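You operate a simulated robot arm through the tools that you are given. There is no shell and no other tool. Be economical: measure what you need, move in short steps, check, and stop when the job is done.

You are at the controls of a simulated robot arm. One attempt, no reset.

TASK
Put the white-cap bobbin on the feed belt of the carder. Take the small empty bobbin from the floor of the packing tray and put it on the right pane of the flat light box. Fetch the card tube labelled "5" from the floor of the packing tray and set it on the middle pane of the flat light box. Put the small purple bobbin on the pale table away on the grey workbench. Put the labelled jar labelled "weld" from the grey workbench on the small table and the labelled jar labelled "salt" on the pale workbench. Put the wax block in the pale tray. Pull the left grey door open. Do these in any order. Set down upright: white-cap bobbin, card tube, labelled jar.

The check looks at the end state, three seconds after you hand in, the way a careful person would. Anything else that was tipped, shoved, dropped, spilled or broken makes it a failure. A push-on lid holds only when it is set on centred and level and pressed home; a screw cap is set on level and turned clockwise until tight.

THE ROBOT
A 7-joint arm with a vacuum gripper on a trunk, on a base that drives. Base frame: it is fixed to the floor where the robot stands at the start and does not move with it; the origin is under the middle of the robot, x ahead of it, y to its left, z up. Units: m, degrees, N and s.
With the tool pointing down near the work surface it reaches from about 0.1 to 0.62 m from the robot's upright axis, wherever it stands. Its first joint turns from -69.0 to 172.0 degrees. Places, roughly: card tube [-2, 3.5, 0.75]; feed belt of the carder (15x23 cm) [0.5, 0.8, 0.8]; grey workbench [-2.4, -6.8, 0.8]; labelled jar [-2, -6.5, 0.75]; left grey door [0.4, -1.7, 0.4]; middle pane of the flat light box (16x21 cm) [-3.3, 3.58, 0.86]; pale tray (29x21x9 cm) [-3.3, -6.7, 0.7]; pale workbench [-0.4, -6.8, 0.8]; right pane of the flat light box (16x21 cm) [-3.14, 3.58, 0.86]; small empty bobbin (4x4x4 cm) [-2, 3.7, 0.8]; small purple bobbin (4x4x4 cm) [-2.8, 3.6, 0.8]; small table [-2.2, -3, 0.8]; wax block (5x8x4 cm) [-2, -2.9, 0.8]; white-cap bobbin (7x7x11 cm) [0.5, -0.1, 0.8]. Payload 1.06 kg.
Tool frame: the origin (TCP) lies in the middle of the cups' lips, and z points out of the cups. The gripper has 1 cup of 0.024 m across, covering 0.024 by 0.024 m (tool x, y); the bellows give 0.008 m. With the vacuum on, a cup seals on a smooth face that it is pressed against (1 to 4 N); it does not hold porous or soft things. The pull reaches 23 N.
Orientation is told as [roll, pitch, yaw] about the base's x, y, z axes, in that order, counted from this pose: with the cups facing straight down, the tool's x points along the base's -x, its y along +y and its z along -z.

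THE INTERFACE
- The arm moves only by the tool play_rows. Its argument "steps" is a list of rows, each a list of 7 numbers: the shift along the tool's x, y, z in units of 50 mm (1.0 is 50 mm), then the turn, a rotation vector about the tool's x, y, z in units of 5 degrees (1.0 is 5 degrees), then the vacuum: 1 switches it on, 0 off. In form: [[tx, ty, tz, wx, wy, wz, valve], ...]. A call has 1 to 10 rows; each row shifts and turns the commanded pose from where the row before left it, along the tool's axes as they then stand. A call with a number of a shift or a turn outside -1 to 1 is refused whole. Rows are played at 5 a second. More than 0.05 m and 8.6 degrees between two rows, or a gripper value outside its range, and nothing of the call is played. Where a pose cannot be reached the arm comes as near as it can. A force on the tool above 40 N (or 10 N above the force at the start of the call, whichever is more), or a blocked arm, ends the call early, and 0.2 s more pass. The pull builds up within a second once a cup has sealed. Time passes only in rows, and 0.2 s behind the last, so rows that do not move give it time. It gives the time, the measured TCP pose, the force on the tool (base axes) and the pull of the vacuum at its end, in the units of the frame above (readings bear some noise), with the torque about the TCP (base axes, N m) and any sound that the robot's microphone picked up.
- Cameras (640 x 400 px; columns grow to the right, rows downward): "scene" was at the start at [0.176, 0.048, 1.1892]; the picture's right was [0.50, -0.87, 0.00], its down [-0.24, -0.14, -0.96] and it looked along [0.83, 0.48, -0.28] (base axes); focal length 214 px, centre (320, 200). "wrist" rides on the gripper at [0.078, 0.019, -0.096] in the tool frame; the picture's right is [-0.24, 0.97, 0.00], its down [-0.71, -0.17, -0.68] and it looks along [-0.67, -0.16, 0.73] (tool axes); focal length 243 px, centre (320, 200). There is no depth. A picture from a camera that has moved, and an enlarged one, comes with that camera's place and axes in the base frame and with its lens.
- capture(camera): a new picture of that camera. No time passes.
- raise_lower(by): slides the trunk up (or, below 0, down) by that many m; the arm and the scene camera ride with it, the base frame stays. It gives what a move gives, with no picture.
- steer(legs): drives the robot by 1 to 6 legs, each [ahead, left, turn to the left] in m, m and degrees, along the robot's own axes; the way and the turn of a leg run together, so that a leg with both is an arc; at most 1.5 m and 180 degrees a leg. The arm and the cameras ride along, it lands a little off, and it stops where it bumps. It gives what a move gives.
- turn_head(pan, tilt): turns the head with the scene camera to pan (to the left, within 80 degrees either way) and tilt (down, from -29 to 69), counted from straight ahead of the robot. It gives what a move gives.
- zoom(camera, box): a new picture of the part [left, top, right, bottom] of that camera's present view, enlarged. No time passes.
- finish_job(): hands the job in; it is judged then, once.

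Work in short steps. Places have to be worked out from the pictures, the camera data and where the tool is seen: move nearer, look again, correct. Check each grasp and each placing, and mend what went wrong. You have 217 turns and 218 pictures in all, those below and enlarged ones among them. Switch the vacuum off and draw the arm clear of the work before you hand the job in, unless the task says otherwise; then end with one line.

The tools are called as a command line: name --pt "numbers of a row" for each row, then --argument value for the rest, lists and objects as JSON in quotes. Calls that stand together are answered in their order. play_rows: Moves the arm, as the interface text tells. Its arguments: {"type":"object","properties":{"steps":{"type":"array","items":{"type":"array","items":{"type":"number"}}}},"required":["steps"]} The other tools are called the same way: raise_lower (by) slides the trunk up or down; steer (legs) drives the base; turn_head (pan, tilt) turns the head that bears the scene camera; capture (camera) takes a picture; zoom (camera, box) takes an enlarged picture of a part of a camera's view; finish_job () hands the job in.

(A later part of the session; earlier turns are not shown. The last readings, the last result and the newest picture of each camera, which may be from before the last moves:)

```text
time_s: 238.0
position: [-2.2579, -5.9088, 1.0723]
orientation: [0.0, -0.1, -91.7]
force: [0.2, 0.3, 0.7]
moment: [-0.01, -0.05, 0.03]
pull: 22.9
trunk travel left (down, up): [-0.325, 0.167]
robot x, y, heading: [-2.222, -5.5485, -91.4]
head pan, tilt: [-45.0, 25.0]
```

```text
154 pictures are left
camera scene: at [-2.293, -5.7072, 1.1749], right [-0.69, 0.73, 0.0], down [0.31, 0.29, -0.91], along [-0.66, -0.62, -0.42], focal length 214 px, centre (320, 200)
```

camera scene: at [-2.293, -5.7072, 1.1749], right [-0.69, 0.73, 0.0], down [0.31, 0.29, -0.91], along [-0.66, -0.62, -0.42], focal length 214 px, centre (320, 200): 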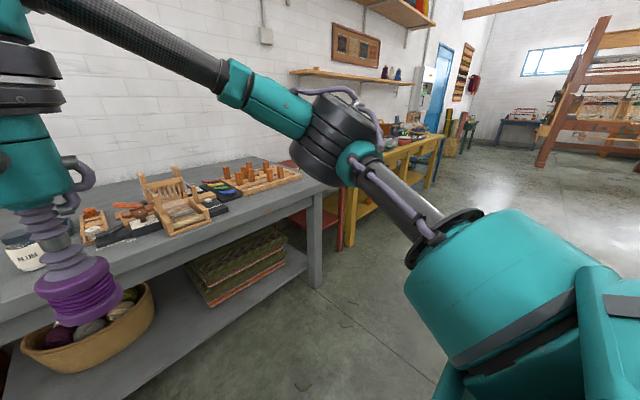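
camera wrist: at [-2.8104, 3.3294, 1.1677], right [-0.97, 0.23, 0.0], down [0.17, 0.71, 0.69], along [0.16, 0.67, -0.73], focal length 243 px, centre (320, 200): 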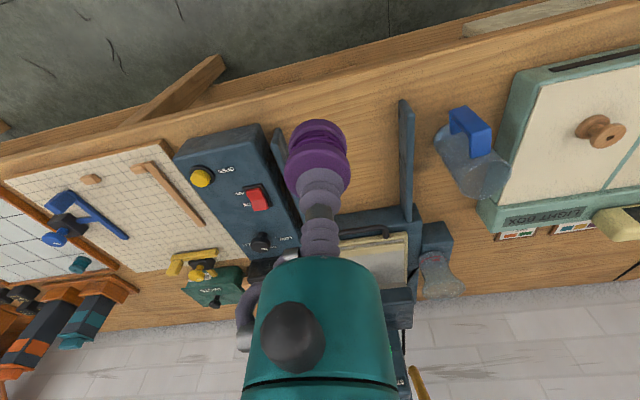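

Zoom into the bench to read jars and find a free spot.

turn_head --pan 0 --tilt 35

steer --legs '[[0.4, 0, 1.6]]'

capture --camera "scene"

zoom --camera "scene" --box '[140, 110, 340, 230]'

capture --camera "wrist"

```text
time_s: 239.2
position: [-2.2575, -5.9081, 1.0713]
orientation: [0.0, -0.2, -91.6]
force: [-0.1, -0.5, -0.2]
moment: [-0.02, 0.02, 0.03]
pull: 23.2
trunk travel left (down, up): [-0.325, 0.167]
robot x, y, heading: [-2.2222, -5.5504, -91.9]
head pan, tilt: [0.0, 35.0]
```

```text
time_s: 241.7
position: [-2.2544, -6.3135, 1.0724]
orientation: [-0.1, -0.1, -90.1]
force: [0.1, 0.2, -0.2]
moment: [0.02, 0.01, 0.0]
pull: 23.3
trunk travel left (down, up): [-0.325, 0.167]
robot x, y, heading: [-2.2263, -5.9568, -90.3]
head pan, tilt: [0.0, 35.0]
```

```text
153 pictures are left
camera scene: at [-2.2296, -6.136, 1.1591], right [-1.0, 0.0, 0.0], down [0.0, 0.57, -0.82], along [0.0, -0.82, -0.57], focal length 214 px, centre (320, 200)
```

scene: 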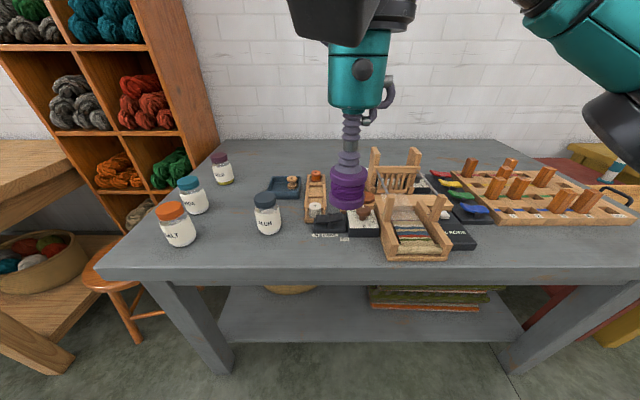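

```text
3.20 times, centred on (240, 170) of scene
camera zoom: at [-2.2296, -6.136, 1.1591], right [-1.0, 0.0, 0.0], down [0.0, 0.57, -0.82], along [0.0, -0.82, -0.57], focal length 686 px, centre (576, 296)
```

zoom: 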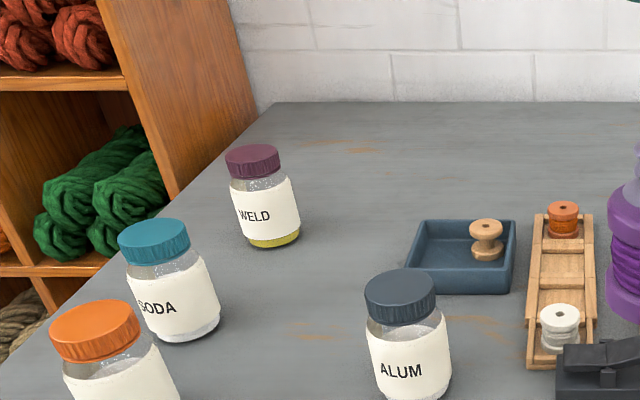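

```text
151 pictures are left
camera wrist: at [-2.2346, -6.2337, 1.1675], right [0.97, -0.24, 0.0], down [-0.17, -0.71, 0.69], along [-0.16, -0.67, -0.73], focal length 243 px, centre (320, 200)
```

wrist: 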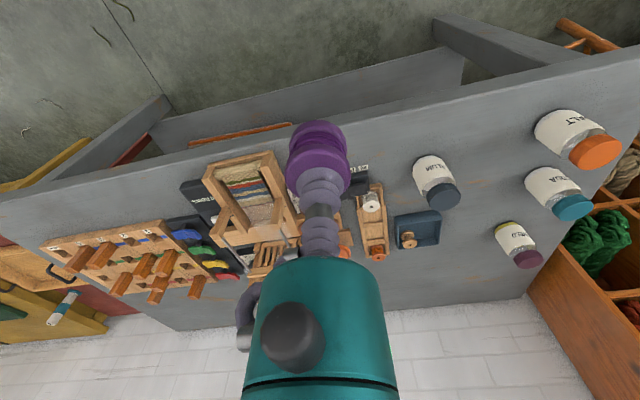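

"Put away" hints at a proper place: the wooden bobbin rack (orange and white wound bobbins) on the bench. Zoom into it.

zoom --camera "scene" --box '[240, 150, 400, 250]'

zoom --camera "wrist" --box '[320, 140, 480, 270]'

zoom --camera "scene" --box '[400, 140, 640, 240]'

```text
4.00 times, centred on (320, 200) of scene
camera zoom: at [-2.2296, -6.136, 1.1591], right [-1.0, 0.0, 0.0], down [0.0, 0.57, -0.82], along [0.0, -0.82, -0.57], focal length 858 px, centre (320, 200)
```

zoom: 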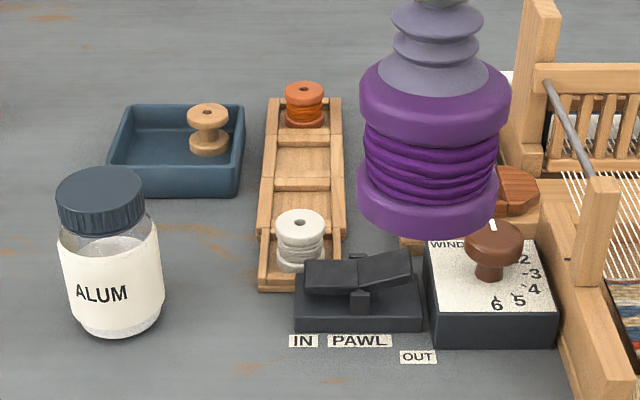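

```text
3.08 times, centred on (400, 205) of wrist
camera zoom: at [-2.2346, -6.2337, 1.1675], right [0.97, -0.24, 0.0], down [-0.17, -0.71, 0.69], along [-0.16, -0.67, -0.73], focal length 746 px, centre (74, 185)
```

zoom: 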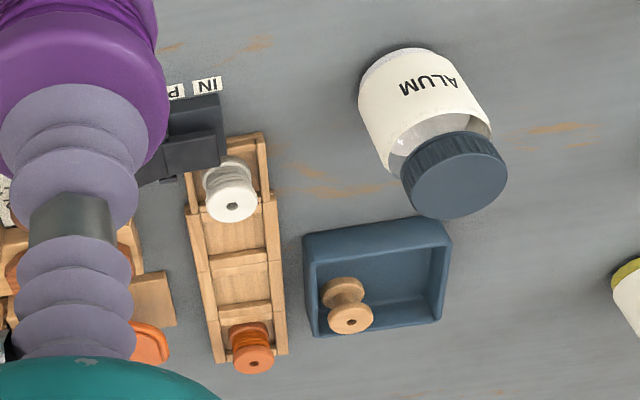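

```text
2.67 times, centred on (520, 190) of scene
camera zoom: at [-2.2296, -6.136, 1.1591], right [-1.0, 0.0, 0.0], down [0.0, 0.57, -0.82], along [0.0, -0.82, -0.57], focal length 572 px, centre (-213, 227)
```

zoom: 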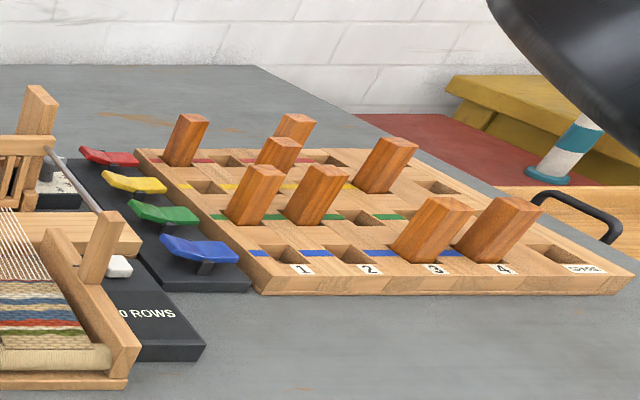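

The rack has two free compartments; the third, between white and orange, is at (-2.215, -6.703), floor z≈0.80. Drive 0.14 m closer and move above it.

steer --legs '[[0.14, 0, 0]]'

play_rows --pt "-0.6 0.15 0 0 0 0 1" --pt "-0.7 0.15 0.1 0 0 0 1" --pt "-0.7 0.15 0.3 0 0 0 1" --pt "-0.7 0.15 0.4 0 0 0 1" --pt "-0.7 0.15 0.5 0 0 0 1" --pt "-0.6 0 0.5 0 0 0 1" --pt "-0.4 0 0.5 0 0 0 1" --pt "0 0 0.4 0 0 0 1" --pt "0 0 0 0 0 0 1"

capture --camera "scene"

capture --camera "wrist"

```text
time_s: 243.0
position: [-2.2531, -6.4465, 1.0724]
orientation: [0.1, -0.2, -89.9]
force: [-0.5, 0.4, -0.4]
moment: [0.01, -0.01, -0.01]
pull: 22.9
trunk travel left (down, up): [-0.325, 0.167]
robot x, y, heading: [-2.2292, -6.0885, -89.7]
head pan, tilt: [0.0, 35.0]
```

```text
time_s: 245.0
position: [-2.2155, -6.667, 0.9367]
orientation: [0.0, -0.1, -89.9]
force: [-0.6, -0.2, -0.1]
moment: [-0.02, 0.01, -0.01]
pull: 22.4
trunk travel left (down, up): [-0.325, 0.167]
robot x, y, heading: [-2.2292, -6.0878, -89.8]
head pan, tilt: [0.0, 35.0]
```

```text
147 pictures are left
camera scene: at [-2.2292, -6.2693, 1.1592], right [-1.0, 0.0, 0.0], down [0.0, 0.57, -0.82], along [0.0, -0.82, -0.57], focal length 214 px, centre (320, 200)
```

scene: 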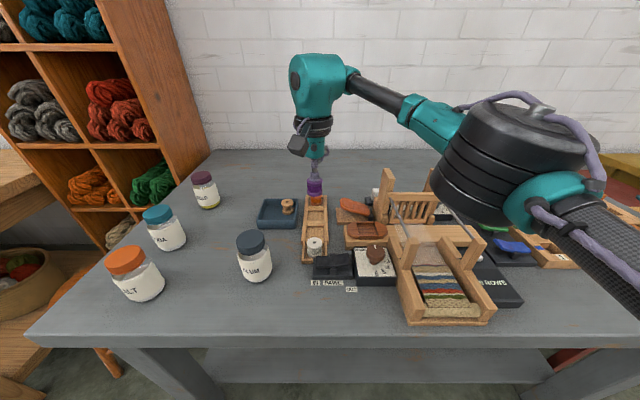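

```text
146 pictures are left
camera wrist: at [-2.197, -6.5879, 1.0323], right [0.97, -0.23, 0.0], down [-0.17, -0.71, 0.69], along [-0.16, -0.67, -0.73], focal length 243 px, centre (320, 200)
```

wrist: 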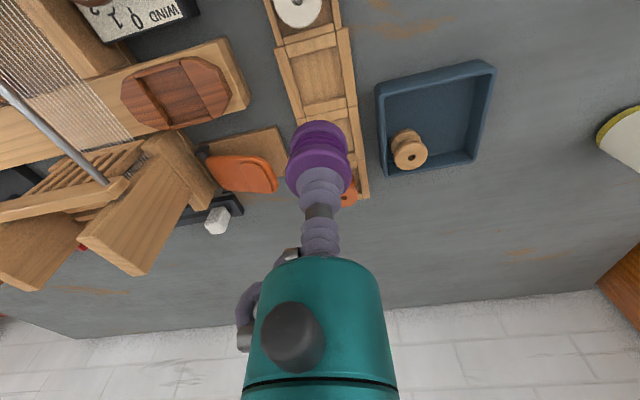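

zoom --camera "scene" --box '[270, 160, 370, 260]'

```text
4.00 times, centred on (320, 210) of scene
camera zoom: at [-2.2292, -6.2693, 1.1592], right [-1.0, 0.0, 0.0], down [0.0, 0.57, -0.82], along [0.0, -0.82, -0.57], focal length 858 px, centre (320, 160)
```

zoom: 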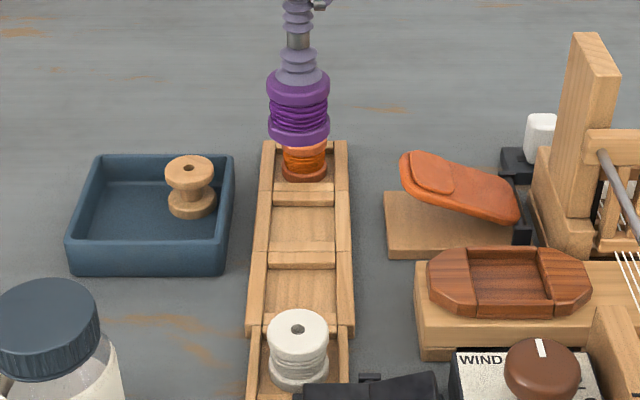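

Compartment 3 centre is (-2.217, -6.702), ~5.5 cm square. Move 35 mm forward and lower to just above.

play_rows --pt "-0.7 0 0 0 0 0 1" --pt "0 0 0.5 0 0 0 1" --pt "0 0 0.4 0 0 0 1" --pt "0 0 0 0 0 0 1"

zoom --camera "scene" --box '[270, 160, 370, 260]'

capture --camera "wrist"

```text
time_s: 246.0
position: [-2.2169, -6.6981, 0.8912]
orientation: [0.0, -0.1, -89.9]
force: [1.2, -0.2, 1.4]
moment: [-0.03, -0.03, 0.0]
pull: 22.8
out of reach, approached as far as the arm can: row 1
trunk travel left (down, up): [-0.325, 0.167]
robot x, y, heading: [-2.2292, -6.092, -90.0]
head pan, tilt: [0.0, 35.0]
```

```text
4.00 times, centred on (320, 210) of scene
camera zoom: at [-2.2291, -6.2693, 1.1592], right [-1.0, 0.0, 0.0], down [0.0, 0.57, -0.82], along [0.0, -0.82, -0.57], focal length 858 px, centre (320, 160)
```

zoom: 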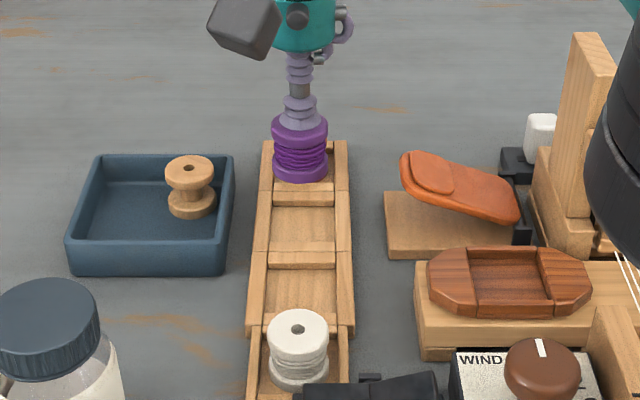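

```text
143 pictures are left
camera wrist: at [-2.1965, -6.6187, 0.9851], right [0.97, -0.23, 0.0], down [-0.17, -0.71, 0.69], along [-0.16, -0.67, -0.73], focal length 243 px, centre (320, 200)
```

wrist: 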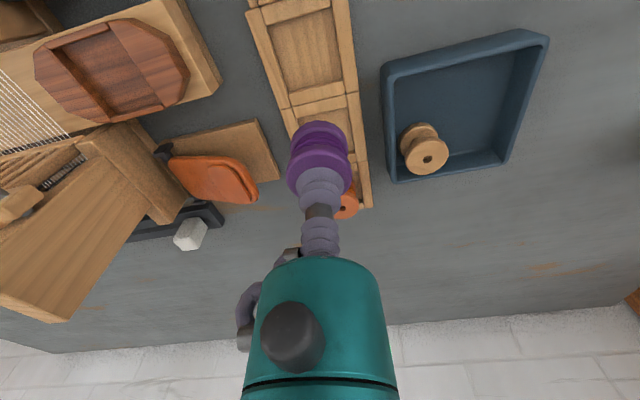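

Lower to 0.86 while nudging 4 mm forward.

play_rows --pt "-0.04 0 0.3 0 0 0 1" --pt "-0.04 0 0.2 0 0 0 1" --pt "0 0 0 0 0 0 1"

zoom --camera "scene" --box '[285, 170, 345, 230]'

zoom --camera "wrist" --box '[240, 80, 400, 220]'

```text
time_s: 246.8
position: [-2.2148, -6.7012, 0.8654]
orientation: [0.1, -0.1, -89.8]
force: [0.1, -0.2, -0.1]
moment: [0.03, -0.01, 0.01]
pull: 22.6
trunk travel left (down, up): [-0.325, 0.167]
robot x, y, heading: [-2.2283, -6.0852, -89.7]
head pan, tilt: [0.0, 35.0]
```

```text
6.67 times, centred on (315, 200) of scene
camera zoom: at [-2.2292, -6.2694, 1.1592], right [-1.0, 0.0, 0.0], down [0.0, 0.57, -0.82], along [0.0, -0.82, -0.57], focal length 1430 px, centre (353, 200)
```

zoom: 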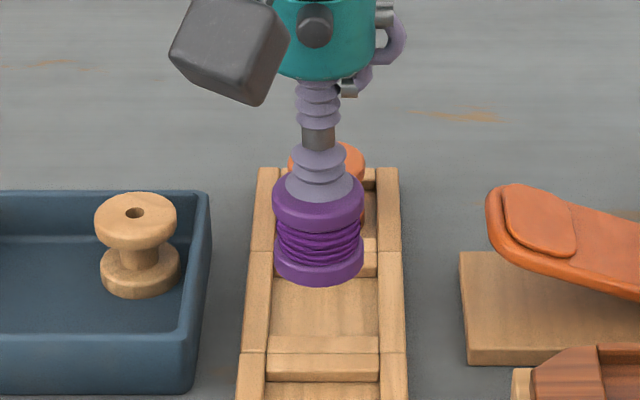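

```text
2.86 times, centred on (320, 150) of wrist
camera zoom: at [-2.1958, -6.6221, 0.9609], right [0.97, -0.23, 0.0], down [-0.17, -0.71, 0.69], along [-0.16, -0.67, -0.73], focal length 693 px, centre (320, 343)
```

zoom: 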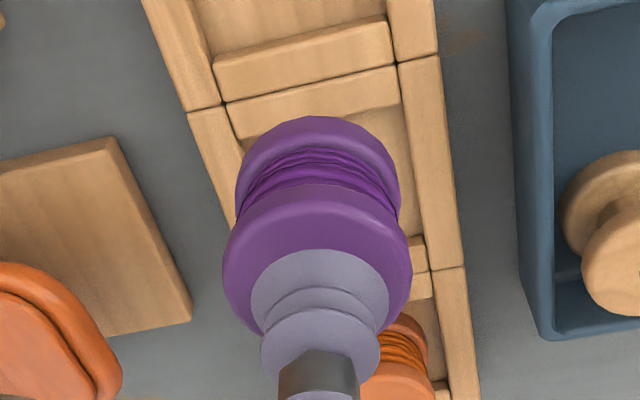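

Nearly centred; shift 2.5 mm toward -x and lower gently.

play_rows --pt "0 -0.05 0.16 0 0 0 1" --pt "0 0 0.1 0 0 0 1" --pt "0 0 0.06 0 0 0 1" --pt "0 0 0 0 0 0 1"

zoom --camera "scene" --box '[285, 170, 345, 230]'

```text
time_s: 247.8
position: [-2.2184, -6.7, 0.8492]
orientation: [0.0, -0.1, -89.9]
force: [-0.4, -0.1, -0.5]
moment: [-0.01, 0.0, 0.0]
pull: 22.7
trunk travel left (down, up): [-0.325, 0.167]
robot x, y, heading: [-2.2287, -6.0858, -90.0]
head pan, tilt: [0.0, 35.0]
```

```text
6.67 times, centred on (315, 200) of scene
camera zoom: at [-2.2292, -6.2694, 1.1592], right [-1.0, 0.0, 0.0], down [0.0, 0.57, -0.82], along [0.0, -0.82, -0.57], focal length 1430 px, centre (353, 200)
```

zoom: 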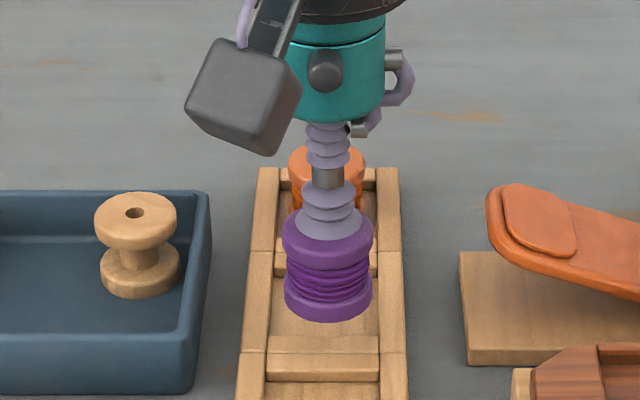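

play_rows --pt "0 0 0.06 0 0 0 1" --pt "0 0 0.06 0 0 0 1" --pt "0 0 0.06 0 0 0 1" --pt "0 0 0 0 0 0 1"

```text
time_s: 248.8
position: [-2.2186, -6.6993, 0.8403]
orientation: [0.0, -0.1, -89.9]
force: [-0.3, 0.6, -0.5]
moment: [0.01, 0.05, -0.02]
pull: 23.1
trunk travel left (down, up): [-0.325, 0.167]
robot x, y, heading: [-2.2289, -6.086, -90.0]
head pan, tilt: [0.0, 35.0]
```

play_rows --pt "0 0 0.06 0 0 0 1" --pt "0 0 0.06 0 0 0 1" --pt "0 0 0 0 0 0 1"

zoom --camera "scene" --box '[285, 170, 345, 230]'

```text
time_s: 249.6
position: [-2.219, -6.6998, 0.835]
orientation: [0.0, -0.1, -89.9]
force: [-0.8, -0.1, 0.4]
moment: [-0.01, -0.01, -0.03]
pull: 23.0
trunk travel left (down, up): [-0.325, 0.167]
robot x, y, heading: [-2.2276, -6.0864, -89.7]
head pan, tilt: [0.0, 35.0]
```

```text
6.67 times, centred on (315, 200) of scene
camera zoom: at [-2.2292, -6.2694, 1.1592], right [-1.0, 0.0, 0.0], down [0.0, 0.57, -0.82], along [0.0, -0.82, -0.57], focal length 1430 px, centre (353, 200)
```

zoom: 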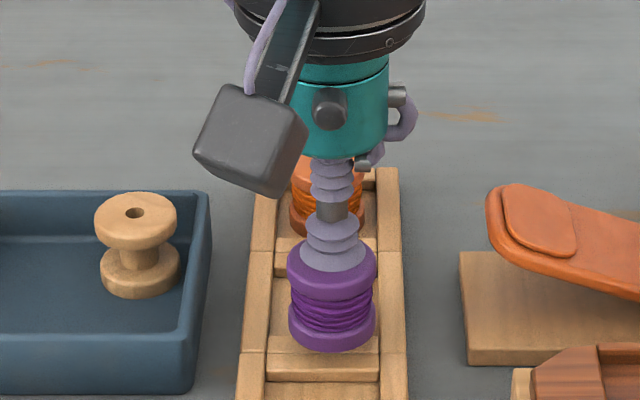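

zoom --camera "wrist" --box '[240, 80, 400, 220]'

```text
2.86 times, centred on (320, 150) of wrist
camera zoom: at [-2.2003, -6.6208, 0.9306], right [0.97, -0.23, 0.0], down [-0.17, -0.71, 0.69], along [-0.16, -0.67, -0.73], focal length 693 px, centre (320, 343)
```

zoom: 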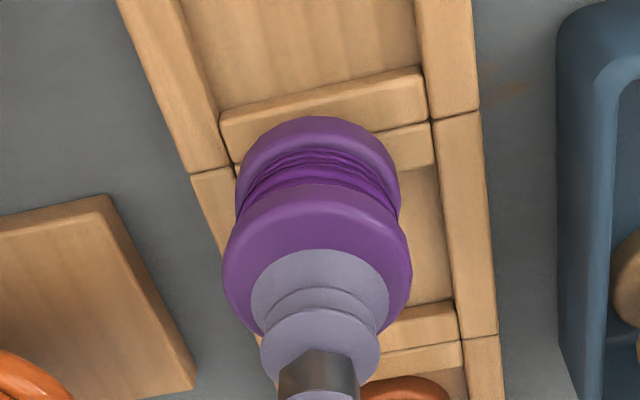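

Both views agree the slot centre is a bit deeper, at y≈-6.715 (floor ≈0.79). Raise 10 mm and move 15 mm forward.

play_rows --pt "0 0 -0.24 0 0 0 1" --pt "-0.3 0 0 0 0 0 1" --pt "0 0 0 0 0 0 1"

zoom --camera "wrist" --box '[240, 80, 400, 220]'

zoom --camera "scene" --box '[285, 170, 345, 230]'

```text
time_s: 250.4
position: [-2.2189, -6.7063, 0.8482]
orientation: [0.0, -0.2, -89.9]
force: [-0.6, -0.3, -0.3]
moment: [-0.02, -0.02, 0.0]
pull: 22.7
out of reach, approached as far as the arm can: row 2
trunk travel left (down, up): [-0.325, 0.167]
robot x, y, heading: [-2.2283, -6.0856, -89.8]
head pan, tilt: [0.0, 35.0]
```

```text
2.86 times, centred on (320, 150) of wrist
camera zoom: at [-2.2002, -6.6268, 0.944], right [0.97, -0.23, 0.0], down [-0.17, -0.71, 0.69], along [-0.16, -0.67, -0.73], focal length 693 px, centre (320, 343)
```

zoom: 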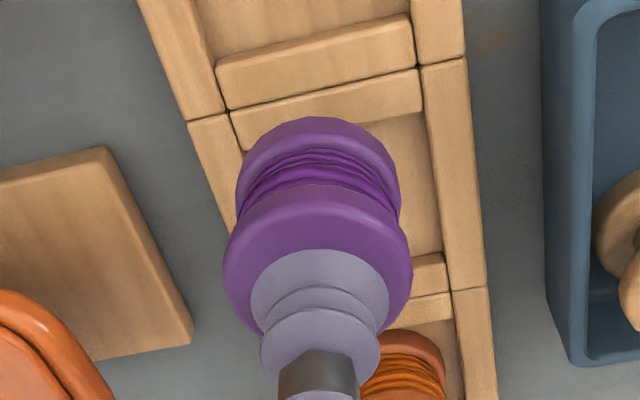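

```text
6.67 times, centred on (315, 200) of scene
camera zoom: at [-2.229, -6.2693, 1.1592], right [-1.0, 0.0, 0.0], down [0.0, 0.57, -0.82], along [0.0, -0.82, -0.57], focal length 1430 px, centre (353, 200)
```

zoom: 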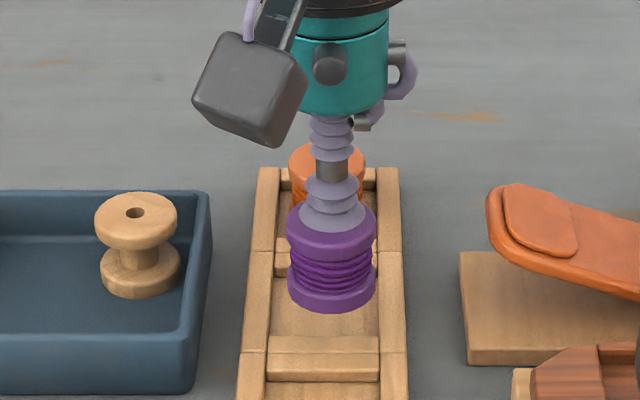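

Arm at its limit; nudge the base 12 mm forward.

steer --legs '[[0.012, 0, 0]]'

zoom --camera "wrist" --box '[240, 80, 400, 220]'

```text
time_s: 251.1
position: [-2.2187, -6.7195, 0.8479]
orientation: [0.0, -0.2, -89.9]
force: [-0.4, 0.5, -1.0]
moment: [0.01, 0.03, 0.0]
pull: 22.7
trunk travel left (down, up): [-0.325, 0.167]
robot x, y, heading: [-2.2289, -6.1, -89.9]
head pan, tilt: [0.0, 35.0]
```

```text
2.86 times, centred on (320, 150) of wrist
camera zoom: at [-2.2002, -6.6395, 0.9437], right [0.97, -0.23, 0.0], down [-0.17, -0.71, 0.69], along [-0.16, -0.67, -0.73], focal length 693 px, centre (320, 343)
```

zoom: 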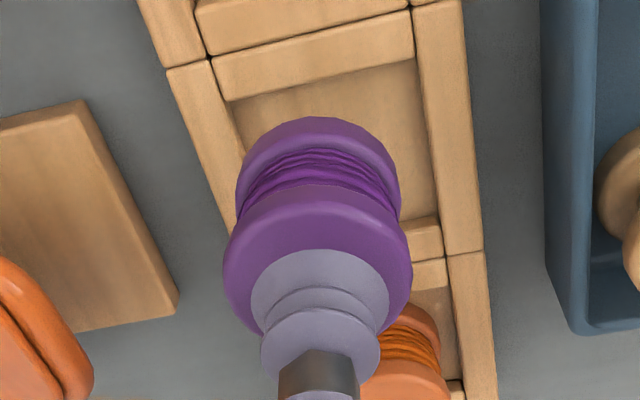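

Now well inside; back off 3 mm and lower to contact.

play_rows --pt "0.06 0 0.12 0 0 0 1" --pt "0 0 0.1 0 0 0 1" --pt "0 0 0.06 0 0 0 1" --pt "0 0 0 0 0 0 1"

zoom --camera "scene" --box '[285, 170, 345, 230]'

zoom --camera "wrist" --box '[240, 80, 400, 220]'

```text
time_s: 252.1
position: [-2.2203, -6.7158, 0.8347]
orientation: [0.0, -0.2, -89.9]
force: [-0.1, 0.5, -1.0]
moment: [-0.03, -0.02, 0.02]
pull: 23.1
trunk travel left (down, up): [-0.325, 0.167]
robot x, y, heading: [-2.2287, -6.0976, -89.7]
head pan, tilt: [0.0, 35.0]
```

```text
6.67 times, centred on (315, 200) of scene
camera zoom: at [-2.2291, -6.2817, 1.1592], right [-1.0, 0.0, 0.0], down [0.0, 0.57, -0.82], along [0.0, -0.82, -0.57], focal length 1430 px, centre (353, 200)
```

zoom: 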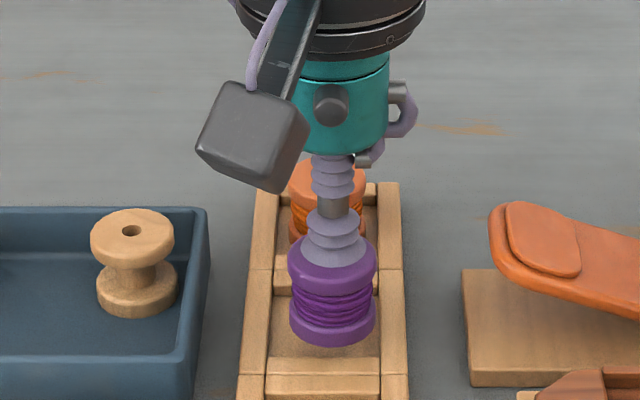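

```text
2.86 times, centred on (320, 150) of wrist
camera zoom: at [-2.2004, -6.637, 0.9296], right [0.97, -0.23, 0.0], down [-0.17, -0.71, 0.69], along [-0.16, -0.67, -0.73], focal length 693 px, centre (320, 343)
```

zoom: 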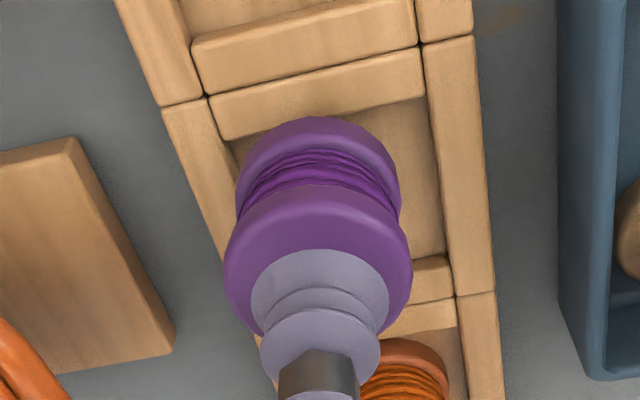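

Shift 3 mm back toward +x and continue down.

play_rows --pt "0 0.06 0.06 0 0 0 1" --pt "0 0 0.06 0 0 0 1" --pt "0 0 0.04 0 0 0 1" --pt "0 0 0 0 0 0 1"

zoom --camera "scene" --box '[285, 170, 345, 230]'

```text
time_s: 253.1
position: [-2.2161, -6.7178, 0.8266]
orientation: [-0.1, -0.2, -89.8]
force: [0.8, -0.4, -0.4]
moment: [0.01, 0.02, -0.01]
pull: 22.7
trunk travel left (down, up): [-0.325, 0.167]
robot x, y, heading: [-2.2255, -6.0997, -90.0]
head pan, tilt: [0.0, 35.0]
```

```text
6.67 times, centred on (315, 200) of scene
camera zoom: at [-2.2291, -6.2817, 1.1592], right [-1.0, 0.0, 0.0], down [0.0, 0.57, -0.82], along [0.0, -0.82, -0.57], focal length 1430 px, centre (353, 200)
```

zoom: 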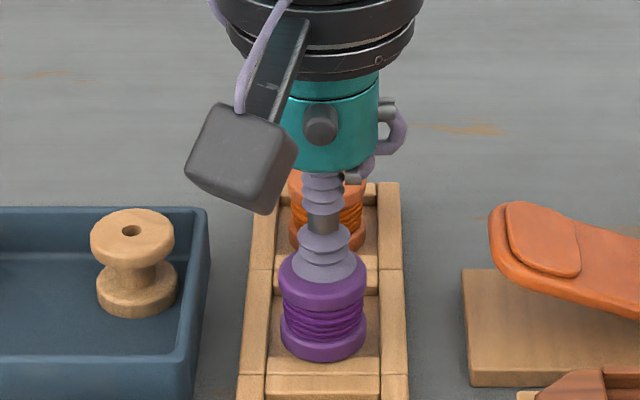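

play_rows --pt "0 0 0.05 0 0 0 1" --pt "0 0 0.05 0 0 0 1" --pt "0 0 0 0 0 0 1"

```text
time_s: 253.9
position: [-2.2177, -6.716, 0.8233]
orientation: [0.1, -0.2, -89.9]
force: [2.5, -6.5, 16.7]
moment: [0.08, -0.01, -0.04]
pull: 22.4
trunk travel left (down, up): [-0.325, 0.167]
robot x, y, heading: [-2.227, -6.0993, -89.9]
head pan, tilt: [0.0, 35.0]
```

Contact. Ease, vent, wait, rise.

play_rows --pt "0 0 -0.04 0 0 0 1" --pt "0 0 0 0 0 0 0" --pt "0 0 0 0 0 0 0" --pt "0 0 0 0 0 0 0" --pt "0 0 0 0 0 0 0" --pt "0 0 -0.1 0 0 0 0" --pt "0 0 -0.3 0 0 0 0" --pt "0 0 -0.8 0 0 0 0" --pt "0.3 0 -0.8 0 0 0 0"

zoom --camera "scene" --box '[270, 160, 370, 260]'

```text
time_s: 255.9
position: [-2.2171, -6.6967, 0.9236]
orientation: [0.0, 0.0, -89.9]
force: [0.6, -0.3, 0.1]
moment: [-0.01, -0.02, 0.0]
pull: 0.1
trunk travel left (down, up): [-0.325, 0.167]
robot x, y, heading: [-2.2264, -6.1034, -89.9]
head pan, tilt: [0.0, 35.0]
```

```text
4.00 times, centred on (320, 210) of scene
camera zoom: at [-2.2291, -6.2814, 1.1592], right [-1.0, 0.0, 0.0], down [0.0, 0.57, -0.82], along [0.0, -0.82, -0.57], focal length 858 px, centre (320, 160)
```

zoom: 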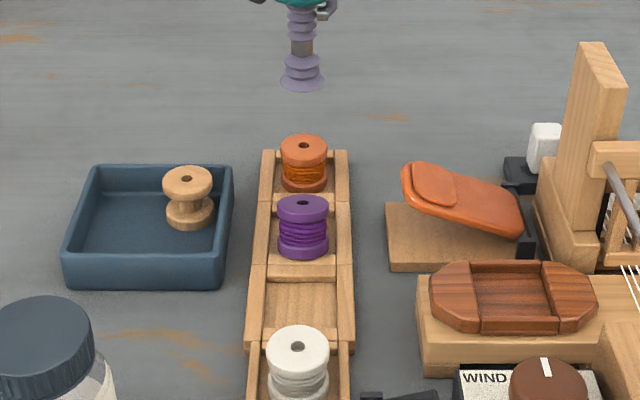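

Purple bobbin sits nicely in its slot. Next the SALT jar (orange lid, left front). Retract, shift left 0.28 m, look.

play_rows --pt "0.6 0 -0.6 0 0 0 0" --pt "0.7 0 -0.6 0 0 0 0" --pt "0.8 0 -0.5 0 0 0 0" --pt "0.9 0 -0.3 0 0 0 0" --pt "0.9 0 0 0 0 0 0" --pt "0.9 0 0 0 0 0 0"

steer --legs '[[-0.05, 0, 0], [0, 0.28, 0]]'

turn_head --pan 0 --tilt 45

capture --camera "scene"

capture --camera "wrist"

```text
time_s: 257.3
position: [-2.2149, -6.4611, 1.0207]
orientation: [0.1, -0.2, -90.0]
force: [-0.5, 0.4, 1.3]
moment: [0.01, 0.04, 0.0]
pull: 0.2
trunk travel left (down, up): [-0.325, 0.167]
robot x, y, heading: [-2.2282, -6.0978, -90.1]
head pan, tilt: [0.0, 35.0]
```

```text
time_s: 260.9
position: [-1.929, -6.4109, 1.0227]
orientation: [0.0, -0.2, -89.8]
force: [-0.4, 0.0, 0.2]
moment: [-0.01, 0.01, -0.01]
pull: 0.0
trunk travel left (down, up): [-0.325, 0.167]
robot x, y, heading: [-1.9432, -6.0494, -89.6]
head pan, tilt: [0.0, 35.0]
```

```text
time_s: 261.7
position: [-1.9297, -6.4108, 1.022]
orientation: [0.0, -0.2, -89.8]
force: [-0.3, 0.3, -0.1]
moment: [-0.02, 0.02, -0.01]
pull: 0.1
trunk travel left (down, up): [-0.325, 0.167]
robot x, y, heading: [-1.9406, -6.0479, -89.9]
head pan, tilt: [0.0, 45.0]
```

```text
130 pictures are left
camera scene: at [-1.9425, -6.2252, 1.1444], right [-1.0, 0.0, 0.0], down [0.0, 0.71, -0.71], along [0.0, -0.71, -0.71], focal length 214 px, centre (320, 200)
```

scene: 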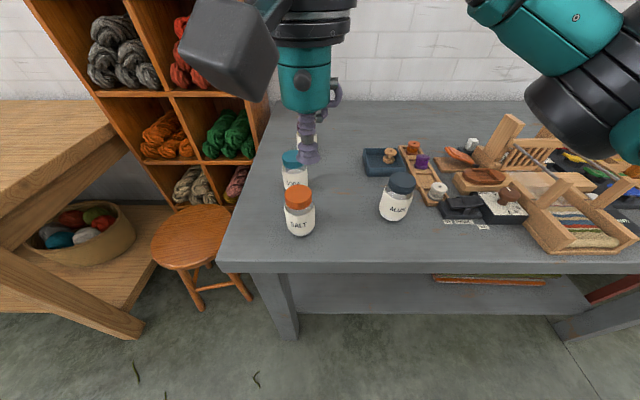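

```text
129 pictures are left
camera wrist: at [-1.9096, -6.3316, 1.117], right [0.97, -0.23, 0.0], down [-0.17, -0.71, 0.69], along [-0.16, -0.67, -0.73], focal length 243 px, centre (320, 200)
```

wrist: 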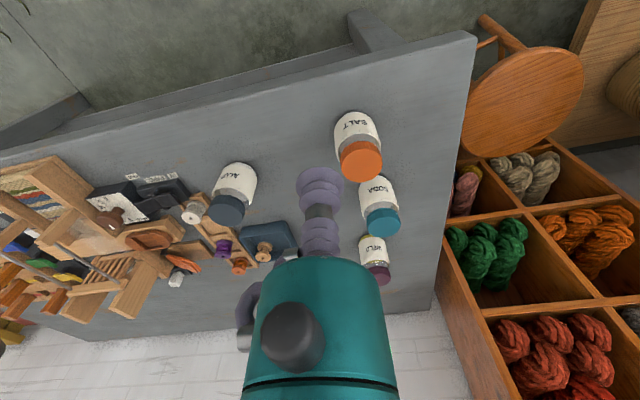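

SALT lid triangulates to (-1.903, -6.491, 0.885). Move above it.

play_rows --pt "-0.5 0.18 0.3 0 0 0 0" --pt "-0.5 0.18 0.5 0 0 0 0" --pt "-0.6 0.18 0.5 0 0 0 0" --pt "0 0 0.5 0 0 0 0" --pt "0 0 0.3 0 0 0 0" --pt "0 0 0 0 0 0 0"

zoom --camera "scene" --box '[240, 130, 400, 230]'

capture --camera "wrist"

```text
time_s: 263.1
position: [-1.9027, -6.492, 0.9172]
orientation: [0.0, -0.2, -89.8]
force: [0.4, -0.5, -0.3]
moment: [0.01, -0.01, 0.0]
pull: 0.1
trunk travel left (down, up): [-0.325, 0.167]
robot x, y, heading: [-1.9456, -6.0468, -89.7]
head pan, tilt: [0.0, 45.0]
```

```text
4.00 times, centred on (320, 180) of scene
camera zoom: at [-1.9425, -6.2252, 1.1444], right [-1.0, 0.0, 0.0], down [0.0, 0.71, -0.71], along [0.0, -0.71, -0.71], focal length 858 px, centre (320, 280)
```

zoom: 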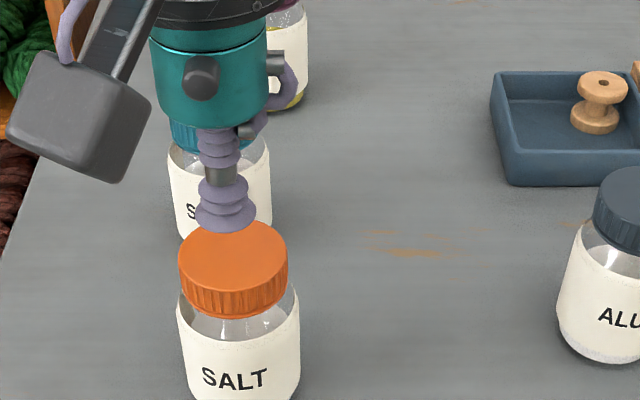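

```text
127 pictures are left
camera wrist: at [-1.8829, -6.4127, 1.0131], right [0.97, -0.23, 0.0], down [-0.17, -0.71, 0.69], along [-0.16, -0.67, -0.73], focal length 243 px, centre (320, 200)
```

wrist: 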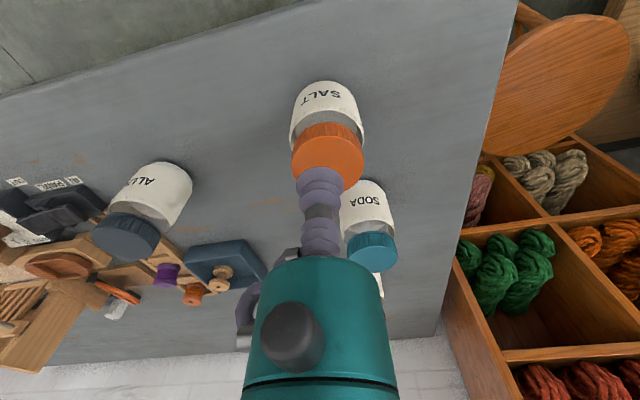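

Shift 5 mm forward and descend with vacuum.

play_rows --pt "-0.1 0 0.3 0 0 0 1" --pt "0 0 0.2 0 0 0 1" --pt "0 0 0.1 0 0 0 1" --pt "0 0 0 0 0 0 1"

```text
time_s: 264.1
position: [-1.9018, -6.4977, 0.8854]
orientation: [0.1, -0.2, -89.9]
force: [0.9, -0.2, 1.0]
moment: [0.01, -0.01, -0.01]
pull: 0.0
trunk travel left (down, up): [-0.325, 0.167]
robot x, y, heading: [-1.9404, -6.0487, -89.6]
head pan, tilt: [0.0, 45.0]
```

play_rows --pt "0 0 0.06 0 0 0 1" --pt "0 0 0.06 0 0 0 1" --pt "0 0 0 0 0 0 1"

```text
time_s: 264.9
position: [-1.9039, -6.497, 0.8808]
orientation: [0.1, -0.1, -89.8]
force: [0.8, 0.9, 2.1]
moment: [-0.02, 0.01, 0.01]
pull: 22.9
trunk travel left (down, up): [-0.325, 0.167]
robot x, y, heading: [-1.9422, -6.0484, -89.5]
head pan, tilt: [0.0, 45.0]
```

Sealed. Lift 4 cm and check that the whole jar comes along.

play_rows --pt "0 0 -0.1 0 0 0 1" --pt "0 0 -0.2 0 0 0 1" --pt "0 0 -0.3 0 0 0 1" --pt "0 0 -0.4 0 0 0 1" --pt "0 0 0 0 0 0 1"

zoom --camera "scene" --box '[240, 130, 400, 250]'

```text
time_s: 266.1
position: [-1.9013, -6.4956, 0.93]
orientation: [0.0, -0.1, -89.8]
force: [-0.1, 0.5, -1.7]
moment: [0.01, -0.01, 0.0]
pull: 22.9
trunk travel left (down, up): [-0.325, 0.167]
robot x, y, heading: [-1.9407, -6.0481, -90.0]
head pan, tilt: [0.0, 45.0]
```

```text
3.33 times, centred on (320, 190) of scene
camera zoom: at [-1.9425, -6.2253, 1.1443], right [-1.0, 0.0, 0.0], down [0.0, 0.71, -0.71], along [0.0, -0.71, -0.71], focal length 715 px, centre (320, 233)
```

zoom: 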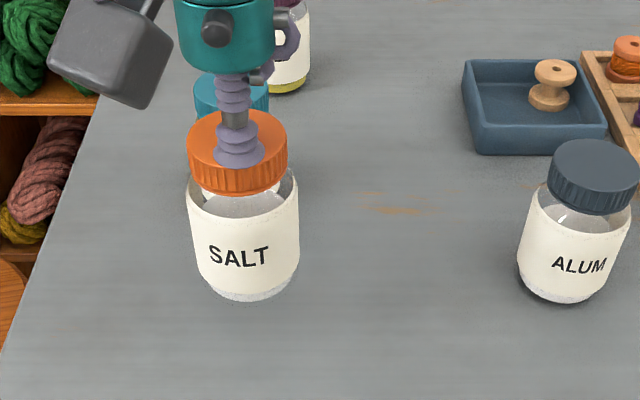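

Whole jar lifts. Raise, retract, and drive to the pale workbench.

play_rows --pt "0 0 -0.5 0 0 0 1" --pt "0.4 0 -0.7 0 0 0 1" --pt "0.5 0 -0.7 0 0 0 1" --pt "0.6 0 -0.5 0 0 0 1" --pt "0.6 0 -0.3 0 0 0 1" --pt "0 0 0 0 0 0 1"

steer --legs '[[-0.35, 0, 0], [0, 0.7, 0], [0, 0.7, 0]]'

turn_head --pan 0 --tilt 35

capture --camera "scene"

```text
time_s: 267.5
position: [-1.9008, -6.3878, 1.0676]
orientation: [0.1, -0.1, -89.7]
force: [-0.2, -0.4, -2.3]
moment: [0.05, -0.02, -0.01]
pull: 22.9
trunk travel left (down, up): [-0.325, 0.167]
robot x, y, heading: [-1.9435, -6.0483, -89.8]
head pan, tilt: [0.0, 45.0]
```

```text
time_s: 282.1
position: [-0.4972, -6.0131, 1.0682]
orientation: [0.0, -0.2, -89.1]
force: [-0.1, -0.4, -3.1]
moment: [-0.01, 0.03, -0.01]
pull: 23.4
trunk travel left (down, up): [-0.325, 0.167]
robot x, y, heading: [-0.5443, -5.6728, -88.9]
head pan, tilt: [0.0, 45.0]
```

```text
time_s: 282.8
position: [-0.4978, -6.013, 1.0681]
orientation: [-0.1, -0.2, -89.0]
force: [0.3, 0.1, -2.2]
moment: [0.05, 0.01, 0.01]
pull: 22.9
trunk travel left (down, up): [-0.325, 0.167]
robot x, y, heading: [-0.5428, -5.6711, -88.8]
head pan, tilt: [0.0, 35.0]
```

```text
125 pictures are left
camera scene: at [-0.5409, -5.8562, 1.1591], right [-1.0, -0.02, 0.0], down [-0.01, 0.57, -0.82], along [0.01, -0.82, -0.57], focal length 214 px, centre (320, 200)
```

scene: 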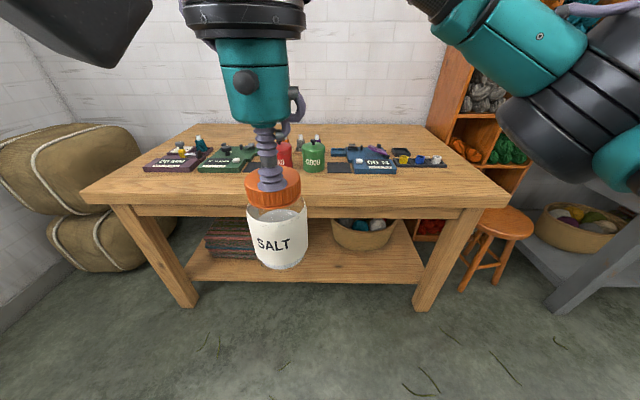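

Free strip in front of the gadgets; I'll place the jar at about (-0.5, -6.44). Drive forward 0.3 m and look down.

steer --legs '[[0.3, 0, -1]]'

play_rows --pt "-0.6 0 0 0 0 0 1" --pt "-0.7 0 0.2 0 0 0 1" --pt "-0.6 0 0.4 0 0 0 1" --pt "-0.6 0 0.5 0 0 0 1" --pt "0 0 0.4 0 0 0 1" --pt "0 0 0 0 0 0 1"

turn_head --pan 0 --tilt 45

capture --camera "scene"

capture --camera "wrist"

```text
time_s: 284.8
position: [-0.495, -6.3054, 1.0665]
orientation: [0.0, -0.1, -89.3]
force: [-0.2, -0.4, -1.8]
moment: [0.03, -0.02, -0.03]
pull: 22.9
trunk travel left (down, up): [-0.325, 0.167]
robot x, y, heading: [-0.539, -5.9685, -89.3]
head pan, tilt: [0.0, 35.0]
```

```text
time_s: 286.2
position: [-0.493, -6.4308, 0.9928]
orientation: [0.0, -0.2, -89.2]
force: [0.4, 0.2, -2.5]
moment: [0.02, -0.01, 0.05]
pull: 22.7
trunk travel left (down, up): [-0.325, 0.167]
robot x, y, heading: [-0.5371, -5.9642, -89.3]
head pan, tilt: [0.0, 35.0]
```

```text
time_s: 286.9
position: [-0.4938, -6.4302, 0.9924]
orientation: [0.0, -0.2, -89.3]
force: [0.0, -0.6, -2.2]
moment: [0.04, 0.03, 0.01]
pull: 22.8
trunk travel left (down, up): [-0.325, 0.167]
robot x, y, heading: [-0.5359, -5.9685, -89.1]
head pan, tilt: [0.0, 45.0]
```

```text
124 pictures are left
camera scene: at [-0.5373, -6.1423, 1.1444], right [-1.0, -0.01, 0.0], down [-0.01, 0.71, -0.71], along [0.01, -0.71, -0.71], focal length 214 px, centre (320, 200)
```

scene: 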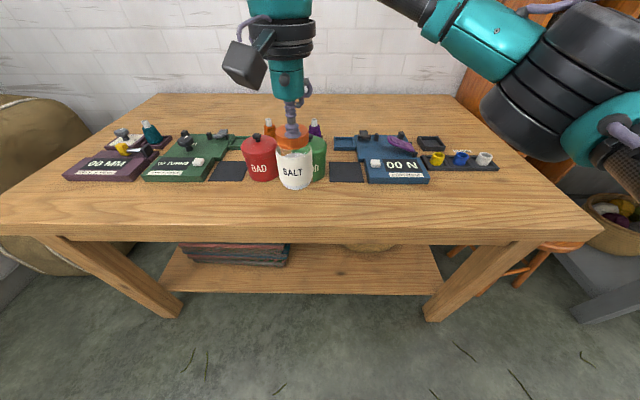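

```text
123 pictures are left
camera wrist: at [-0.4745, -6.3507, 1.0886], right [0.97, -0.22, 0.0], down [-0.16, -0.71, 0.69], along [-0.15, -0.67, -0.73], focal length 243 px, centre (320, 200)
```

wrist: 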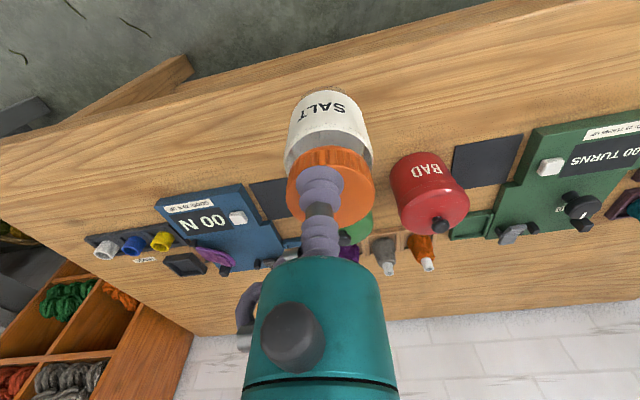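

Table's front edge is near y≈-6.42 and the pots' fronts near -6.57, so target y≈-6.495. Move forward 6 cm and lower part way.

play_rows --pt "-0.6 0 0 0 0 0 1" --pt "-0.6 0 0 0 0 0 1" --pt "0 0 0.5 0 0 0 1" --pt "0 0 0.5 0 0 0 1" --pt "0 0 0.3 0 0 0 1" --pt "0 0 0 0 0 0 1"

zoom --camera "scene" --box '[220, 110, 380, 240]'

capture --camera "wrist"

```text
time_s: 288.4
position: [-0.4925, -6.4935, 0.925]
orientation: [0.0, -0.2, -89.3]
force: [-0.3, 0.2, -2.8]
moment: [0.04, 0.03, 0.01]
pull: 23.2
trunk travel left (down, up): [-0.325, 0.167]
robot x, y, heading: [-0.5388, -5.9649, -89.2]
head pan, tilt: [0.0, 45.0]
```

```text
3.08 times, centred on (300, 175) of scene
camera zoom: at [-0.5373, -6.1423, 1.1443], right [-1.0, -0.01, 0.0], down [-0.01, 0.71, -0.71], along [0.01, -0.71, -0.71], focal length 660 px, centre (382, 277)
```

zoom: 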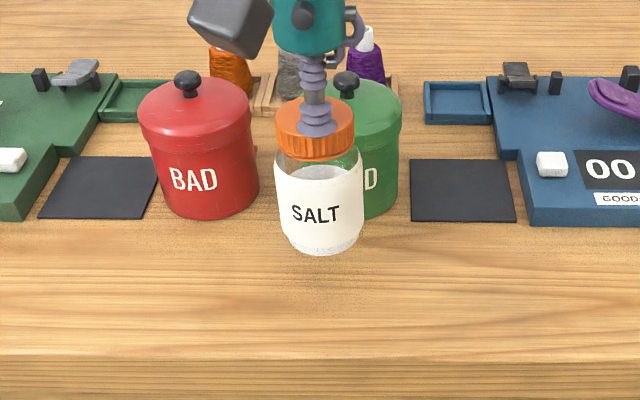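

```text
121 pictures are left
camera wrist: at [-0.4739, -6.4131, 1.0216], right [0.97, -0.22, 0.0], down [-0.16, -0.71, 0.69], along [-0.15, -0.67, -0.73], focal length 243 px, centre (320, 200)
```

wrist: 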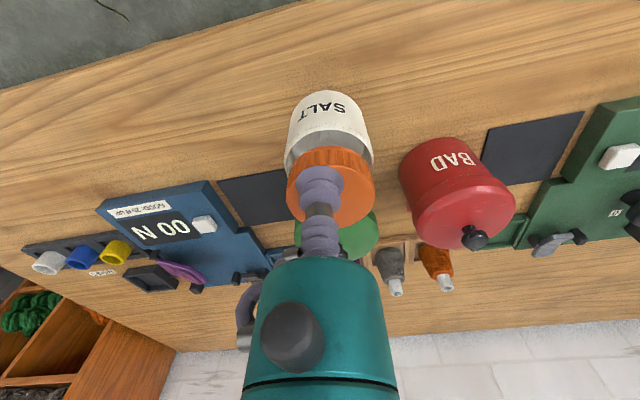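

Good clear landing area. Lower.

play_rows --pt "0 0 0.3 0 0 0 1" --pt "0 0 0.2 0 0 0 1" --pt "0 0 0.1 0 0 0 1" --pt "0 0 0 0 0 0 1"

play_rows --pt "0 0 0.06 0 0 0 1" --pt "0 0 0.06 0 0 0 1" --pt "0 0 0 0 0 0 1"

```text
time_s: 289.4
position: [-0.492, -6.4918, 0.8978]
orientation: [0.0, -0.2, -89.3]
force: [0.2, -0.1, -1.9]
moment: [0.04, 0.01, 0.02]
pull: 23.2
trunk travel left (down, up): [-0.325, 0.167]
robot x, y, heading: [-0.5364, -5.9653, -89.1]
head pan, tilt: [0.0, 45.0]
```

```text
time_s: 290.1
position: [-0.4918, -6.4914, 0.891]
orientation: [0.0, -0.1, -89.3]
force: [-0.5, -0.6, -1.9]
moment: [0.03, 0.04, 0.0]
pull: 22.5
trunk travel left (down, up): [-0.325, 0.167]
robot x, y, heading: [-0.5401, -5.9647, -89.4]
head pan, tilt: [0.0, 45.0]
```

play_rows --pt "0 0 0.06 0 0 0 1" --pt "0 0 0.06 0 0 0 1" --pt "0 0 0 0 0 0 1"

zoom --camera "scene" --box '[260, 120, 360, 240]'

```text
time_s: 290.9
position: [-0.4906, -6.4897, 0.8849]
orientation: [0.1, -0.2, -89.3]
force: [0.2, -0.8, -2.6]
moment: [0.01, 0.01, 0.01]
pull: 23.2
trunk travel left (down, up): [-0.325, 0.167]
robot x, y, heading: [-0.5374, -5.9683, -89.3]
head pan, tilt: [0.0, 45.0]
```

```text
3.33 times, centred on (310, 180) of scene
camera zoom: at [-0.5373, -6.1423, 1.1443], right [-1.0, -0.01, 0.0], down [-0.01, 0.71, -0.71], along [0.01, -0.71, -0.71], focal length 715 px, centre (353, 267)
```

zoom: 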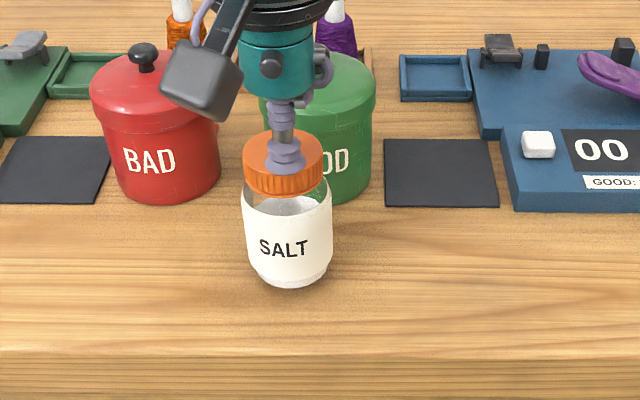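

play_rows --pt "0 0 0.06 0 0 0 1" --pt "0 0 0.06 0 0 0 1" --pt "0 0 0 0 0 0 1"

```text
time_s: 291.8
position: [-0.4909, -6.4908, 0.8814]
orientation: [0.1, -0.2, -89.3]
force: [-0.9, 2.2, 5.9]
moment: [-0.03, -0.01, -0.01]
pull: 23.0
trunk travel left (down, up): [-0.325, 0.167]
robot x, y, heading: [-0.5398, -5.9658, -89.3]
head pan, tilt: [0.0, 45.0]
```

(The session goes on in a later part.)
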